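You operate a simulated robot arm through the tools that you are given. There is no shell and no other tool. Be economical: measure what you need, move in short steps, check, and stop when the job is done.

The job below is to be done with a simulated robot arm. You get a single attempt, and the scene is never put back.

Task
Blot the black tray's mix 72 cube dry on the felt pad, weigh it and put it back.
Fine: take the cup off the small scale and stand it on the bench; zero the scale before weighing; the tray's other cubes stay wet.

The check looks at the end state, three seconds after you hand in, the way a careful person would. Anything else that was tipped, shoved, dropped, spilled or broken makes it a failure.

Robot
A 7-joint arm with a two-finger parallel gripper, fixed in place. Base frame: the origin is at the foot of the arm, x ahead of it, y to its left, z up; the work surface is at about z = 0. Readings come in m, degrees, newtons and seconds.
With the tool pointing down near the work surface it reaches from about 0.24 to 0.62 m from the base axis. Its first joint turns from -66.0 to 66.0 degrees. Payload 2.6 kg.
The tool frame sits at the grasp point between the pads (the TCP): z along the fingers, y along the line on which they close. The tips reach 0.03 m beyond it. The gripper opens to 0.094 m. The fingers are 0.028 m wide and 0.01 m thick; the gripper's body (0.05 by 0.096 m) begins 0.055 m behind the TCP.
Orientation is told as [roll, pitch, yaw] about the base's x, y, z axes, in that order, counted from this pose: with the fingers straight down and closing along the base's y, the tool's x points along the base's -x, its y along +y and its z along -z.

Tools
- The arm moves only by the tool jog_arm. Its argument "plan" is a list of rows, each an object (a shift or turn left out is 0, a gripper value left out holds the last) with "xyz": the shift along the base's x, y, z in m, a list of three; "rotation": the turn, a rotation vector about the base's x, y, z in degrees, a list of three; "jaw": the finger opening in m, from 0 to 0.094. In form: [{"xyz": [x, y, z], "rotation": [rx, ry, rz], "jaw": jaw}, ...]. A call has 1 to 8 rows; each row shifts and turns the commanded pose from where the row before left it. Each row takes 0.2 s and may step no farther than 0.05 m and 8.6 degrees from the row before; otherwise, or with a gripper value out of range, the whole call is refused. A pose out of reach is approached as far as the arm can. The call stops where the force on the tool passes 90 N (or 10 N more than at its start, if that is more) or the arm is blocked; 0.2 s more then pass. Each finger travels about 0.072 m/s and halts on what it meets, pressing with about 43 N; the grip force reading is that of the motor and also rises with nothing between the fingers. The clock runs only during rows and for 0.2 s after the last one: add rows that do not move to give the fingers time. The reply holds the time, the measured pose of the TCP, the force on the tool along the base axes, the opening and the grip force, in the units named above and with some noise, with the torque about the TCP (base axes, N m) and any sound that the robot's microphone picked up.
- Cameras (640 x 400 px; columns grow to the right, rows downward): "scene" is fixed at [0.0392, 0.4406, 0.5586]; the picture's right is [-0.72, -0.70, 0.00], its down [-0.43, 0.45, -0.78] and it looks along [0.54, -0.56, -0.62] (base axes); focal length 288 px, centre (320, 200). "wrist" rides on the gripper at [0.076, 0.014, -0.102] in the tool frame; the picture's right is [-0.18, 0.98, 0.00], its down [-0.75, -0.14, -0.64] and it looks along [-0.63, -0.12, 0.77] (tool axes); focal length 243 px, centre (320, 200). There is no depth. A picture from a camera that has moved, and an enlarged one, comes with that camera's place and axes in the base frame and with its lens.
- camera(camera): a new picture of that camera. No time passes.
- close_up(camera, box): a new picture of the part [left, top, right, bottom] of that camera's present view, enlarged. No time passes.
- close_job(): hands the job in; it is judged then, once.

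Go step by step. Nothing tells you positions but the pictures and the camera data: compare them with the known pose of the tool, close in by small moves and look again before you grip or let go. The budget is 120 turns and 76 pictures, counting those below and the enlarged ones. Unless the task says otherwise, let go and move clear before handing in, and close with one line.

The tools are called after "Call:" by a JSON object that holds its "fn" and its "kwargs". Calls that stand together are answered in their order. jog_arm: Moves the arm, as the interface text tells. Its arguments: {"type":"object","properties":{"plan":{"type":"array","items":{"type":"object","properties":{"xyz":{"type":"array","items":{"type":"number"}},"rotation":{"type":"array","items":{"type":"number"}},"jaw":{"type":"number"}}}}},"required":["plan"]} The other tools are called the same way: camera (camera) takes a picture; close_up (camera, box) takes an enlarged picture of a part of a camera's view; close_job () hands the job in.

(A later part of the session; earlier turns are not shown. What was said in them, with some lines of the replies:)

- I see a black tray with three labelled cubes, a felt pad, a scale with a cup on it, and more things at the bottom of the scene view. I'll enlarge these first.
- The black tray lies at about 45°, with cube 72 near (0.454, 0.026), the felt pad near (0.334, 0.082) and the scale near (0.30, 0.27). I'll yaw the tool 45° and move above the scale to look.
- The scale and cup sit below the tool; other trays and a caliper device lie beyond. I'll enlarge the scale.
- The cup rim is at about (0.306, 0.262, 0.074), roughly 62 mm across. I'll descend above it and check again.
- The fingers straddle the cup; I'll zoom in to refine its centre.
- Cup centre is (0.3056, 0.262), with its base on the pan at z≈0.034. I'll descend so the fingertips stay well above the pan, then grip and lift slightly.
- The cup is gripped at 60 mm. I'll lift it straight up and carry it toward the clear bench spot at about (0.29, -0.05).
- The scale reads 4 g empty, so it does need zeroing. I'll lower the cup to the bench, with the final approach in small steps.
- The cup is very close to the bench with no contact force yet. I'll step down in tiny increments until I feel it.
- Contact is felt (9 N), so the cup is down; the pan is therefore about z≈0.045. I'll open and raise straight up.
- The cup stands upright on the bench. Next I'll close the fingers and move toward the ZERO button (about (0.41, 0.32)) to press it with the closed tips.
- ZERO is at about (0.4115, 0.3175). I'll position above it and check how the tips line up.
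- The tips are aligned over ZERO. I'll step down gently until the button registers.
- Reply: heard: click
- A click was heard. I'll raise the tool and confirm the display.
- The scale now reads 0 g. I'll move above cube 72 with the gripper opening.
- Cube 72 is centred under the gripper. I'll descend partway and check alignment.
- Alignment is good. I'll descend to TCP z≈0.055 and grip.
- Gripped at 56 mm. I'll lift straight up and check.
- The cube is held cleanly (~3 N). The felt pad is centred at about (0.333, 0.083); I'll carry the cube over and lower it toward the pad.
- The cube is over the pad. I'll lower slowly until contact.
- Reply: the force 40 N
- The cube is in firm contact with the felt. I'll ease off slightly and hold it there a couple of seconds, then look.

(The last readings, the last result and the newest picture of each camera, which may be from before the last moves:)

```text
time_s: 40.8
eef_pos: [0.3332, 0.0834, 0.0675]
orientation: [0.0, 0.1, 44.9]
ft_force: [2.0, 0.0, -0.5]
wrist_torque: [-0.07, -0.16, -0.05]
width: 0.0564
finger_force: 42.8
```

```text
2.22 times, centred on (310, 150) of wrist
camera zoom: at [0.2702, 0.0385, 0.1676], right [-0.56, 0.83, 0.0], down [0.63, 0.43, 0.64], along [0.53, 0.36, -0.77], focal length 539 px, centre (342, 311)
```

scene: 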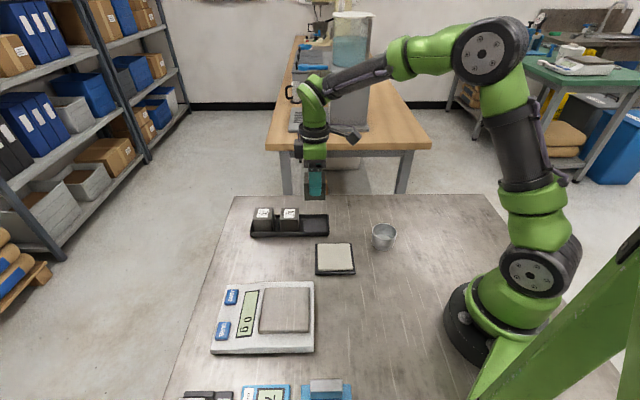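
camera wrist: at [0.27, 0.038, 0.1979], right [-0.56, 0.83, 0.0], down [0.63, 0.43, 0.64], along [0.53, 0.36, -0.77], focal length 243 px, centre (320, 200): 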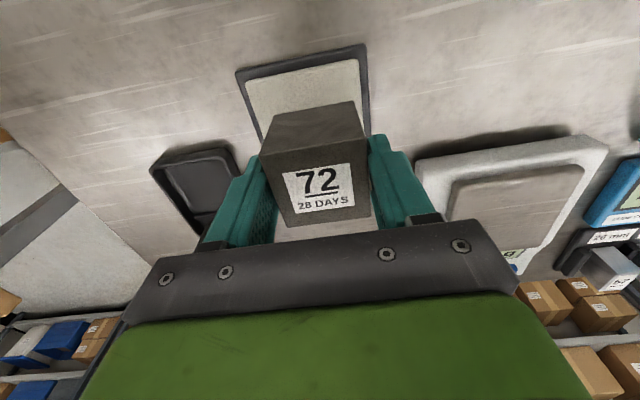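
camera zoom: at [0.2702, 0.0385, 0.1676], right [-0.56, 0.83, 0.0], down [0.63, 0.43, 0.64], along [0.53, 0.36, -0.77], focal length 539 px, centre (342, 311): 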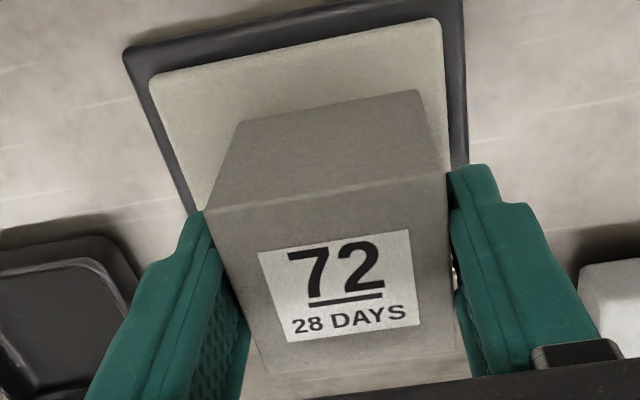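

The cube has turned light grey, so it is dry. I'll lift it and carry it above the pan centre at about (0.301, 0.267).

Call:
{"fn": "jog_arm", "kwargs": {"plan": [{"xyz": [0, 0, 0.02]}, {"xyz": [0, 0, 0.04]}, {"xyz": [0, 0, 0.03]}, {"xyz": [-0.008, 0.046, 0]}, {"xyz": [-0.008, 0.046, 0]}, {"xyz": [-0.008, 0.046, 0]}, {"xyz": [-0.0085, 0.0457, 0]}, {}]}}

Call:
{"fn": "camera", "kwargs": {"camera": "wrist"}}

Call:
{"fn": "close_up", "kwargs": {"camera": "scene", "box": [190, 210, 340, 360]}}

```text
time_s: 42.6
eef_pos: [0.3024, 0.2687, 0.1549]
orientation: [0.1, 0.0, 45.0]
ft_force: [0.0, 0.0, -2.8]
wrist_torque: [0.04, 0.01, 0.0]
width: 0.0563
finger_force: 43.4
```

```text
35 pictures are left
camera wrist: at [0.2385, 0.2253, 0.2583], right [-0.56, 0.83, 0.0], down [0.63, 0.43, 0.64], along [0.53, 0.36, -0.77], focal length 243 px, centre (320, 200)
```

wrist: 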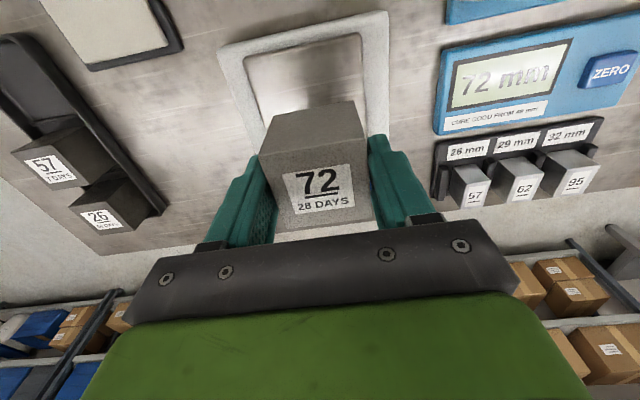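

```text
2.67 times, centred on (265, 285) of scene
camera zoom: at [0.0392, 0.4406, 0.5586], right [-0.72, -0.7, 0.0], down [-0.43, 0.45, -0.78], along [0.54, -0.56, -0.62], focal length 769 px, centre (467, -27)
```

zoom: 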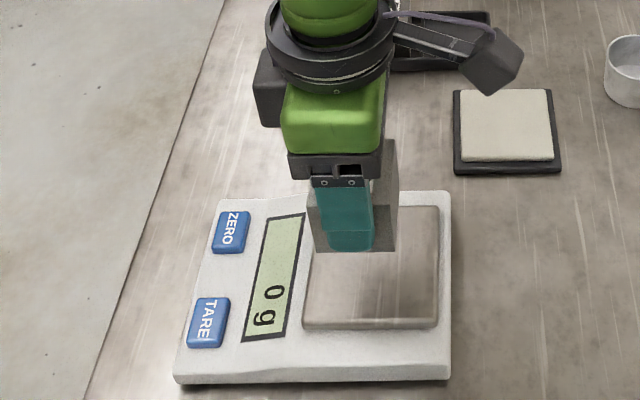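

The cube is centred over the pan. I'll lower it toward contact.

Call:
{"fn": "jog_arm", "kwargs": {"plan": [{"xyz": [0, -0.001, -0.03]}, {"xyz": [0, 0, -0.02]}, {}]}}

Call:
{"fn": "jog_arm", "kwargs": {"plan": [{"xyz": [0, 0, -0.004]}, {"xyz": [0, 0, -0.003]}, {}]}}

Call:
{"fn": "close_up", "kwargs": {"camera": "scene", "box": [190, 210, 340, 360]}}

```text
time_s: 43.4
eef_pos: [0.3026, 0.2679, 0.1067]
orientation: [0.0, -0.1, 45.0]
ft_force: [-0.3, 0.0, -4.1]
wrist_torque: [0.0, 0.02, -0.02]
width: 0.0561
finger_force: 43.0
```

```text
time_s: 44.2
eef_pos: [0.3023, 0.2669, 0.0999]
orientation: [0.0, 0.0, 45.1]
ft_force: [0.5, -0.8, -3.1]
wrist_torque: [0.0, 0.04, -0.01]
width: 0.0563
finger_force: 42.6
```

```text
2.67 times, centred on (265, 285) of scene
camera zoom: at [0.0393, 0.4406, 0.5586], right [-0.72, -0.7, 0.0], down [-0.43, 0.45, -0.78], along [0.54, -0.56, -0.62], focal length 769 px, centre (467, -27)
```

zoom: 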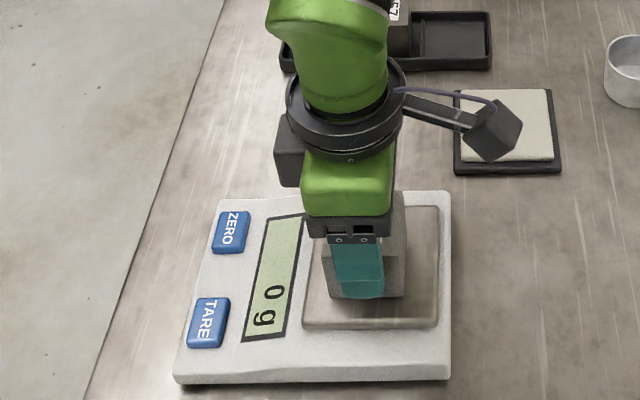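

Call:
{"fn": "jog_arm", "kwargs": {"plan": [{"xyz": [0, 0, -0.002]}, {}]}}

Call:
{"fn": "jog_arm", "kwargs": {"plan": [{"xyz": [0, 0, -0.002]}, {}]}}

Call:
{"fn": "jog_arm", "kwargs": {"plan": [{"xyz": [0, 0, -0.0015]}, {}]}}

Call:
{"fn": "jog_arm", "kwargs": {"plan": [{"xyz": [0, 0, -0.0015]}, {}]}}

```text
time_s: 44.8
eef_pos: [0.3031, 0.2663, 0.0956]
orientation: [0.0, -0.1, 45.1]
ft_force: [-1.5, 0.3, -3.4]
wrist_torque: [-0.02, 0.02, 0.01]
width: 0.0559
finger_force: 43.0
```

```text
time_s: 45.4
eef_pos: [0.3025, 0.2656, 0.0954]
orientation: [0.1, -0.1, 45.0]
ft_force: [-0.7, -1.4, 2.4]
wrist_torque: [0.01, -0.1, -0.01]
width: 0.056
finger_force: 43.1
```

```text
time_s: 46.0
eef_pos: [0.3024, 0.2652, 0.0944]
orientation: [-0.1, -0.1, 45.0]
ft_force: [-6.6, -4.3, 19.3]
wrist_torque: [-0.11, 0.03, -0.03]
width: 0.0561
finger_force: 42.7
```

```text
time_s: 46.6
eef_pos: [0.3028, 0.2658, 0.0939]
orientation: [0.0, -0.1, 45.0]
ft_force: [-9.8, -5.7, 31.8]
wrist_torque: [-0.22, 0.12, -0.1]
width: 0.0562
finger_force: 43.3
```

The cube is on the pan; I pressed a little, so I'll unload first and then open and rise clear.

Call:
{"fn": "jog_arm", "kwargs": {"plan": [{"xyz": [0, 0, 0.0025]}, {}]}}

Call:
{"fn": "jog_arm", "kwargs": {"plan": [{"jaw": 0.075}, {"jaw": 0.085}, {}, {"xyz": [0, 0, 0.03]}, {"xyz": [0, 0, 0.04]}, {}, {}, {}]}}

Call:
{"fn": "close_up", "kwargs": {"camera": "scene", "box": [190, 210, 340, 360]}}

Call:
{"fn": "camera", "kwargs": {"camera": "wrist"}}

```text
time_s: 47.2
eef_pos: [0.3035, 0.2658, 0.0941]
orientation: [0.0, -0.2, 45.1]
ft_force: [2.3, 2.5, 13.4]
wrist_torque: [0.19, 0.0, -0.13]
width: 0.056
finger_force: 42.6
```

```text
time_s: 49.0
eef_pos: [0.3001, 0.2642, 0.1652]
orientation: [0.0, -0.1, 45.0]
ft_force: [0.4, 0.1, 0.9]
wrist_torque: [0.02, 0.04, -0.04]
width: 0.0846
finger_force: 0.0
```

```text
2.67 times, centred on (265, 285) of scene
camera zoom: at [0.0392, 0.4406, 0.5586], right [-0.72, -0.7, 0.0], down [-0.43, 0.45, -0.78], along [0.54, -0.56, -0.62], focal length 769 px, centre (467, -27)
```

zoom: 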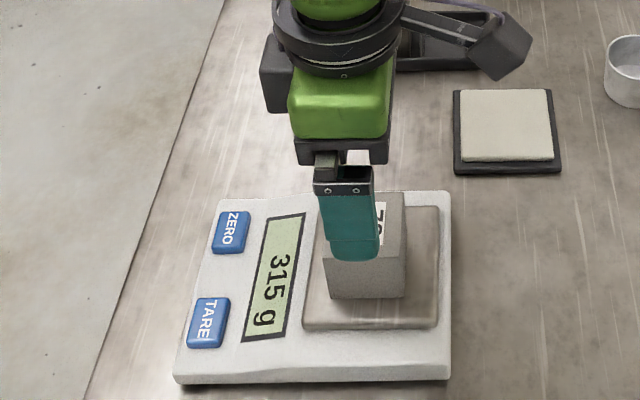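

```text
31 pictures are left
camera wrist: at [0.2376, 0.2201, 0.2668], right [-0.56, 0.83, 0.0], down [0.63, 0.43, 0.64], along [0.53, 0.36, -0.77], focal length 243 px, centre (320, 200)
```

wrist: 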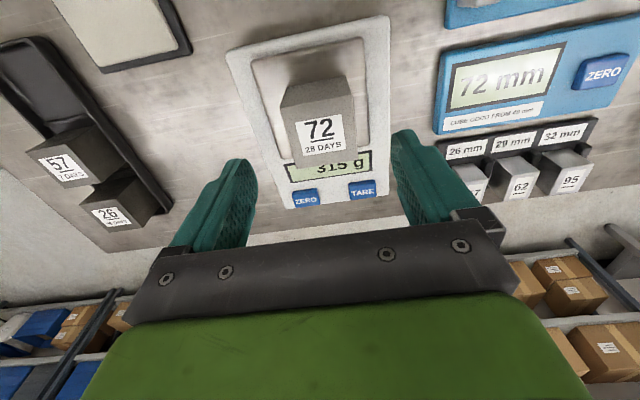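

The scale shows a steady 315 g. I'll wait a moment to let it settle, then re-grip the cube at the same height.

Call:
{"fn": "jog_arm", "kwargs": {"plan": [{"jaw": 0.094}, {}, {}, {}, {}, {}, {}]}}

Call:
{"fn": "close_up", "kwargs": {"camera": "scene", "box": [190, 270, 340, 360]}}

Call:
{"fn": "jog_arm", "kwargs": {"plan": [{"xyz": [0, 0, -0.035]}, {"xyz": [0, 0, -0.035]}, {}, {"jaw": 0.06}, {"jaw": 0.04}, {}, {}]}}

Call:
{"fn": "camera", "kwargs": {"camera": "wrist"}}

```text
time_s: 50.6
eef_pos: [0.3008, 0.2646, 0.1636]
orientation: [0.1, 0.0, 45.0]
ft_force: [0.5, 0.4, 0.5]
wrist_torque: [0.01, 0.0, 0.04]
width: 0.0939
finger_force: 0.1
```

```text
4.27 times, centred on (265, 315) of scene
camera zoom: at [0.0392, 0.4406, 0.5586], right [-0.72, -0.7, 0.0], down [-0.43, 0.45, -0.78], along [0.54, -0.56, -0.62], focal length 1231 px, centre (555, -291)
```

zoom: 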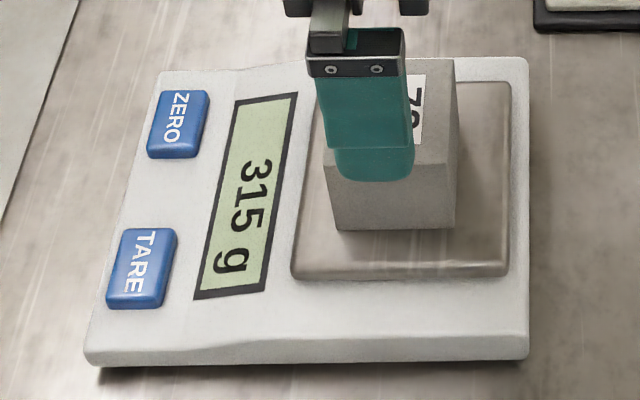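

```text
time_s: 52.2
eef_pos: [0.3006, 0.2657, 0.0955]
orientation: [0.0, 0.0, 45.0]
ft_force: [-0.3, 1.4, -0.5]
wrist_torque: [0.05, -0.05, -0.01]
width: 0.0561
finger_force: 42.5
```

```text
29 pictures are left
camera wrist: at [0.2372, 0.2209, 0.1965], right [-0.56, 0.83, 0.0], down [0.63, 0.43, 0.64], along [0.53, 0.36, -0.77], focal length 243 px, centre (320, 200)
```

wrist: 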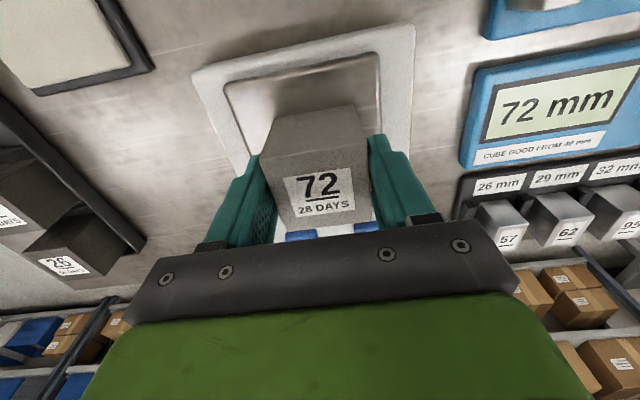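

The cube is gripped again. I'll lift it and carry it back above its empty slot at (0.4533, 0.0258).

Call:
{"fn": "jog_arm", "kwargs": {"plan": [{"xyz": [0, 0, 0.015]}, {"xyz": [0, 0, 0.04]}, {"xyz": [0.0254, -0.04, 0.01]}, {"xyz": [0.0254, -0.04, 0]}, {"xyz": [0.0254, -0.04, 0]}, {"xyz": [0.0254, -0.04, 0]}, {"xyz": [0.0254, -0.04, 0]}, {"xyz": [0.0254, -0.0395, 0]}]}}

Call:
{"fn": "jog_arm", "kwargs": {"plan": [{"xyz": [0, 0, -0.04]}, {"xyz": [0, 0, -0.015]}, {}, {}]}}

Call:
{"fn": "camera", "kwargs": {"camera": "wrist"}}

Call:
{"fn": "close_up", "kwargs": {"camera": "scene", "box": [240, 160, 370, 280]}}

```text
time_s: 54.0
eef_pos: [0.4541, 0.027, 0.1593]
orientation: [0.0, -0.1, 45.0]
ft_force: [-0.1, -0.7, -2.9]
wrist_torque: [-0.02, 0.02, 0.01]
width: 0.056
finger_force: 42.6
```

```text
time_s: 55.0
eef_pos: [0.4533, 0.0274, 0.1039]
orientation: [0.0, 0.0, 45.0]
ft_force: [-0.3, -1.4, -2.9]
wrist_torque: [0.0, 0.01, 0.02]
width: 0.056
finger_force: 43.3
```

```text
28 pictures are left
camera wrist: at [0.3895, -0.0169, 0.2046], right [-0.56, 0.83, 0.0], down [0.63, 0.43, 0.64], along [0.53, 0.36, -0.77], focal length 243 px, centre (320, 200)
```

wrist: 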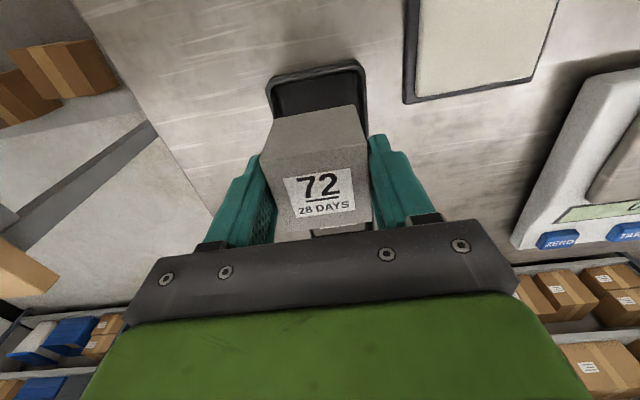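

```text
3.33 times, centred on (305, 220) of scene
camera zoom: at [0.0393, 0.4406, 0.5586], right [-0.72, -0.7, 0.0], down [-0.43, 0.45, -0.78], along [0.54, -0.56, -0.62], focal length 962 px, centre (370, 133)
```

zoom: 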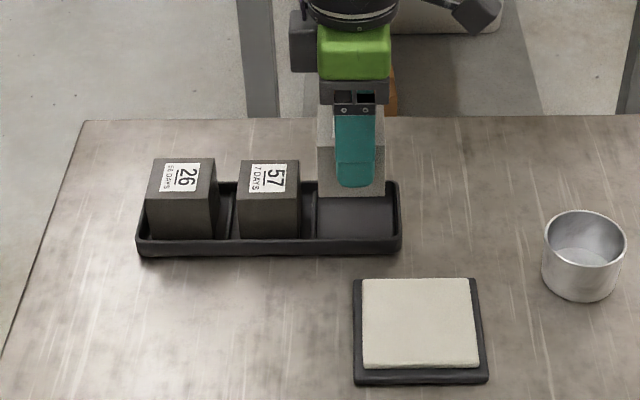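

The cube is aligned with its slot. I'll lower it, with small steps near the tray floor (expected TCP z≈0.0555).

Call:
{"fn": "jog_arm", "kwargs": {"plan": [{"xyz": [0, -0.001, -0.02]}, {"xyz": [0, 0, -0.015]}, {"xyz": [0, 0, -0.007]}, {}]}}

Call:
{"fn": "camera", "kwargs": {"camera": "wrist"}}

Call:
{"fn": "close_up", "kwargs": {"camera": "scene", "box": [240, 160, 370, 280]}}

```text
time_s: 56.0
eef_pos: [0.4548, 0.026, 0.0621]
orientation: [0.0, -0.1, 45.0]
ft_force: [-0.3, -1.0, -3.6]
wrist_torque: [0.01, 0.01, 0.01]
width: 0.0562
finger_force: 42.6
```

```text
26 pictures are left
camera wrist: at [0.3907, -0.0183, 0.164], right [-0.56, 0.83, 0.0], down [0.63, 0.43, 0.64], along [0.53, 0.36, -0.77], focal length 243 px, centre (320, 200)
```

wrist: 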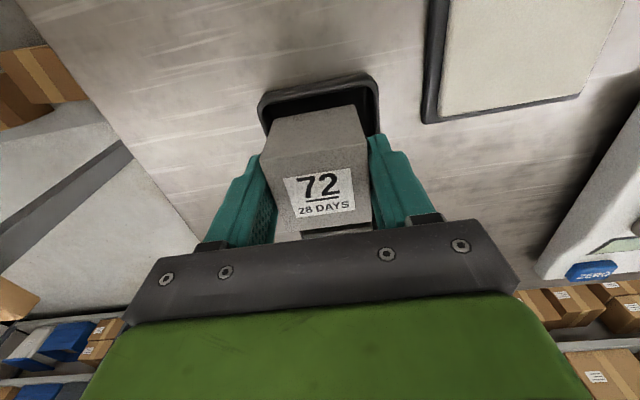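

```text
3.33 times, centred on (305, 220) of scene
camera zoom: at [0.0393, 0.4406, 0.5586], right [-0.72, -0.7, 0.0], down [-0.43, 0.45, -0.78], along [0.54, -0.56, -0.62], focal length 962 px, centre (370, 133)
```

zoom: 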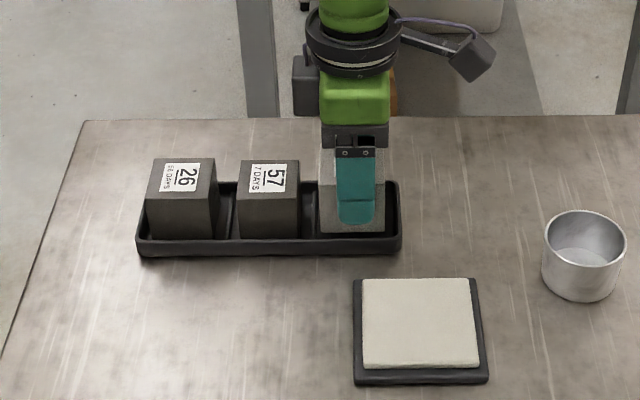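

The cube sits about 3 mm too close to the slot's divider, so I'll nudge it toward the tray end before lowering further.

Call:
{"fn": "jog_arm", "kwargs": {"plan": [{"xyz": [-0.0023, -0.0022, 0]}, {}, {"xyz": [0, 0, -0.003]}, {}]}}

Call:
{"fn": "close_up", "kwargs": {"camera": "scene", "box": [275, 190, 345, 250]}}

Call:
{"fn": "close_up", "kwargs": {"camera": "wrist", "box": [220, 60, 420, 240]}}

```text
time_s: 57.0
eef_pos: [0.4527, 0.0233, 0.0592]
orientation: [0.0, 0.0, 44.9]
ft_force: [0.5, 0.6, -3.4]
wrist_torque: [-0.01, 0.03, 0.03]
width: 0.0562
finger_force: 43.0
```

```text
6.67 times, centred on (310, 220) of scene
camera zoom: at [0.0393, 0.4406, 0.5586], right [-0.72, -0.7, 0.0], down [-0.43, 0.45, -0.78], along [0.54, -0.56, -0.62], focal length 1923 px, centre (387, 67)
```

zoom: 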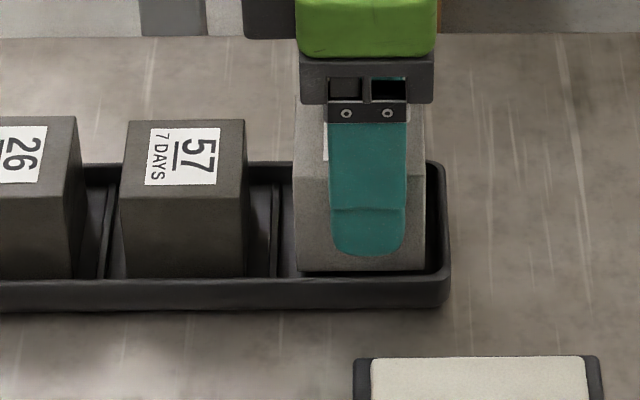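

```text
2.22 times, centred on (320, 150) of wrist
camera zoom: at [0.3881, -0.0205, 0.1607], right [-0.56, 0.83, 0.0], down [0.63, 0.43, 0.64], along [0.53, 0.36, -0.77], focal length 539 px, centre (320, 311)
```

zoom: 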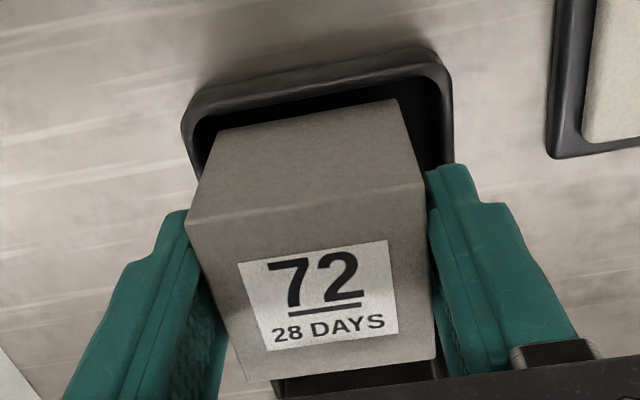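

It fits inside the slot now. I'll centre by another millimetre and lower until contact.

Call:
{"fn": "jog_arm", "kwargs": {"plan": [{"xyz": [-0.0007, 0.0009, -0.002]}, {}]}}

Call:
{"fn": "jog_arm", "kwargs": {"plan": [{"xyz": [0, 0, -0.0015]}, {}]}}

Call:
{"fn": "jog_arm", "kwargs": {"plan": [{"xyz": [0, 0, -0.001]}, {}]}}

```text
time_s: 57.6
eef_pos: [0.4501, 0.0251, 0.0569]
orientation: [-0.1, 0.0, 45.1]
ft_force: [-0.4, -0.4, -3.1]
wrist_torque: [0.01, 0.02, 0.01]
width: 0.056
finger_force: 43.2
```

```text
time_s: 58.2
eef_pos: [0.4521, 0.0249, 0.0559]
orientation: [0.0, 0.0, 45.0]
ft_force: [0.2, -0.3, -4.3]
wrist_torque: [0.03, -0.01, 0.0]
width: 0.0562
finger_force: 43.2
```

```text
time_s: 58.8
eef_pos: [0.4524, 0.0251, 0.0549]
orientation: [0.0, 0.0, 45.0]
ft_force: [-0.2, 0.0, -3.7]
wrist_torque: [0.0, 0.05, 0.03]
width: 0.0562
finger_force: 43.1
```

Call:
{"fn": "jog_arm", "kwargs": {"plan": [{"xyz": [0, 0, -0.001]}, {}]}}

Call:
{"fn": "jog_arm", "kwargs": {"plan": [{"xyz": [0, 0, -0.0008]}, {}]}}

```text
time_s: 59.4
eef_pos: [0.452, 0.0251, 0.0535]
orientation: [0.0, 0.0, 45.0]
ft_force: [-0.5, 0.8, -3.3]
wrist_torque: [0.03, 0.0, -0.01]
width: 0.0562
finger_force: 42.9
```

```text
time_s: 60.0
eef_pos: [0.4508, 0.0247, 0.0543]
orientation: [0.0, 0.0, 45.0]
ft_force: [-5.9, -0.6, 12.6]
wrist_torque: [0.09, 0.33, 0.09]
width: 0.0559
finger_force: 43.2
```

The cube has touched the tray floor. I'll ease off, open and rise clear.

Call:
{"fn": "jog_arm", "kwargs": {"plan": [{"xyz": [0, 0, 0.0005]}, {"jaw": 0.08}, {"jaw": 0.09}, {}, {"xyz": [0, 0, 0.03]}, {"xyz": [0, 0, 0.045]}, {"xyz": [0, 0, 0.045]}, {}]}}

Call:
{"fn": "jog_arm", "kwargs": {"plan": [{"xyz": [-0.04, 0, 0.02]}, {"xyz": [-0.04, 0, 0.02]}, {"xyz": [-0.03, 0, 0.02]}, {}]}}

Call:
{"fn": "camera", "kwargs": {"camera": "scene"}}

Call:
{"fn": "close_up", "kwargs": {"camera": "scene", "box": [240, 190, 370, 280]}}

Call:
{"fn": "camera", "kwargs": {"camera": "wrist"}}

```text
time_s: 61.8
eef_pos: [0.453, 0.0236, 0.1736]
orientation: [0.0, 0.0, 44.9]
ft_force: [-0.6, 0.7, -0.4]
wrist_torque: [-0.01, 0.01, -0.01]
width: 0.0901
finger_force: 0.0
```

```text
time_s: 62.8
eef_pos: [0.3415, 0.0231, 0.2354]
orientation: [0.0, -0.1, 45.0]
ft_force: [0.0, 0.0, 0.0]
wrist_torque: [0.01, 0.01, 0.03]
width: 0.0901
finger_force: 0.1
```

```text
22 pictures are left
```

scene: 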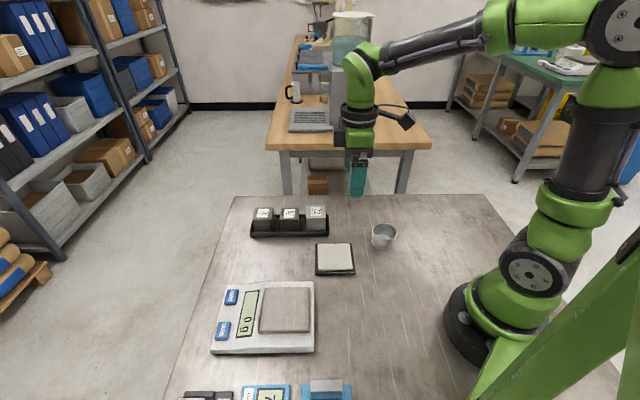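

```text
4.44 times, centred on (305, 235) of scene
camera zoom: at [0.0392, 0.4406, 0.5586], right [-0.72, -0.7, 0.0], down [-0.43, 0.45, -0.78], along [0.54, -0.56, -0.62], focal length 1282 px, centre (387, 44)
```

zoom: 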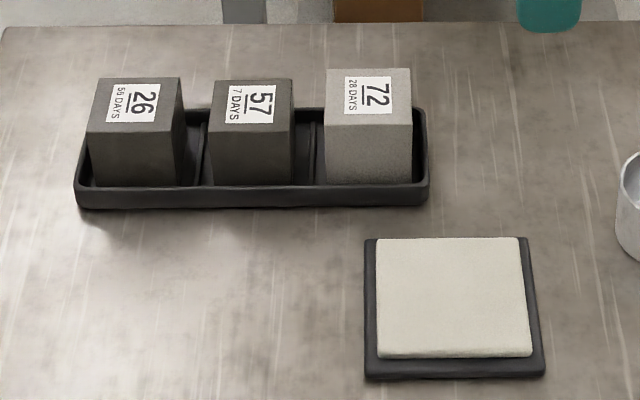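

```text
20 pictures are left
camera wrist: at [0.278, -0.0206, 0.3365], right [-0.56, 0.83, 0.0], down [0.63, 0.43, 0.64], along [0.53, 0.36, -0.77], focal length 243 px, centre (320, 200)
```

wrist: 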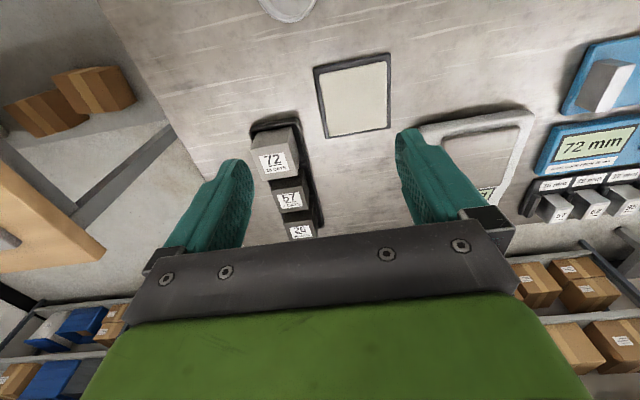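

Everything looks in place; I'll do one close check that cube 72 sits flat in its slot.

Call:
{"fn": "close_up", "kwargs": {"camera": "scene", "box": [285, 200, 335, 242]}}

Call:
{"fn": "close_up", "kwargs": {"camera": "wrist", "box": [235, 100, 345, 240]}}

```text
9.52 times, centred on (310, 221) of scene
camera zoom: at [0.0392, 0.4406, 0.5586], right [-0.72, -0.7, 0.0], down [-0.43, 0.45, -0.78], along [0.54, -0.56, -0.62], focal length 2747 px, centre (415, 0)
```

zoom: 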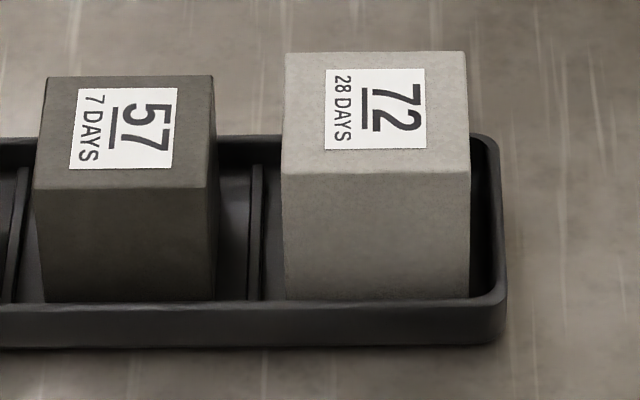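

```text
2.86 times, centred on (290, 170) of wrist
camera zoom: at [0.278, -0.0206, 0.3365], right [-0.56, 0.83, 0.0], down [0.63, 0.43, 0.64], along [0.53, 0.36, -0.77], focal length 693 px, centre (406, 286)
```

zoom: 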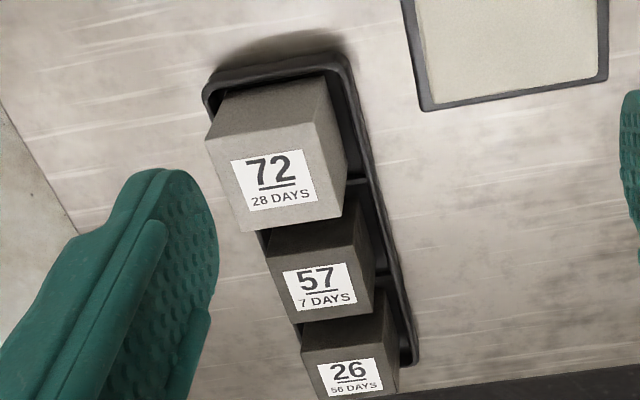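

Cube 72 sits flat and upright in its slot. The other cubes are still dark (wet), and the cup is standing clear on the bench.

Call:
{"fn": "close_job", "kwargs": {}}

```text
The job is handed in.
```

Cube 72 was blotted dry on the felt pad, weighed at 315 g after zeroing the scale, and put back in its slot in the black tray; the cup from the scale is standing on the bench.
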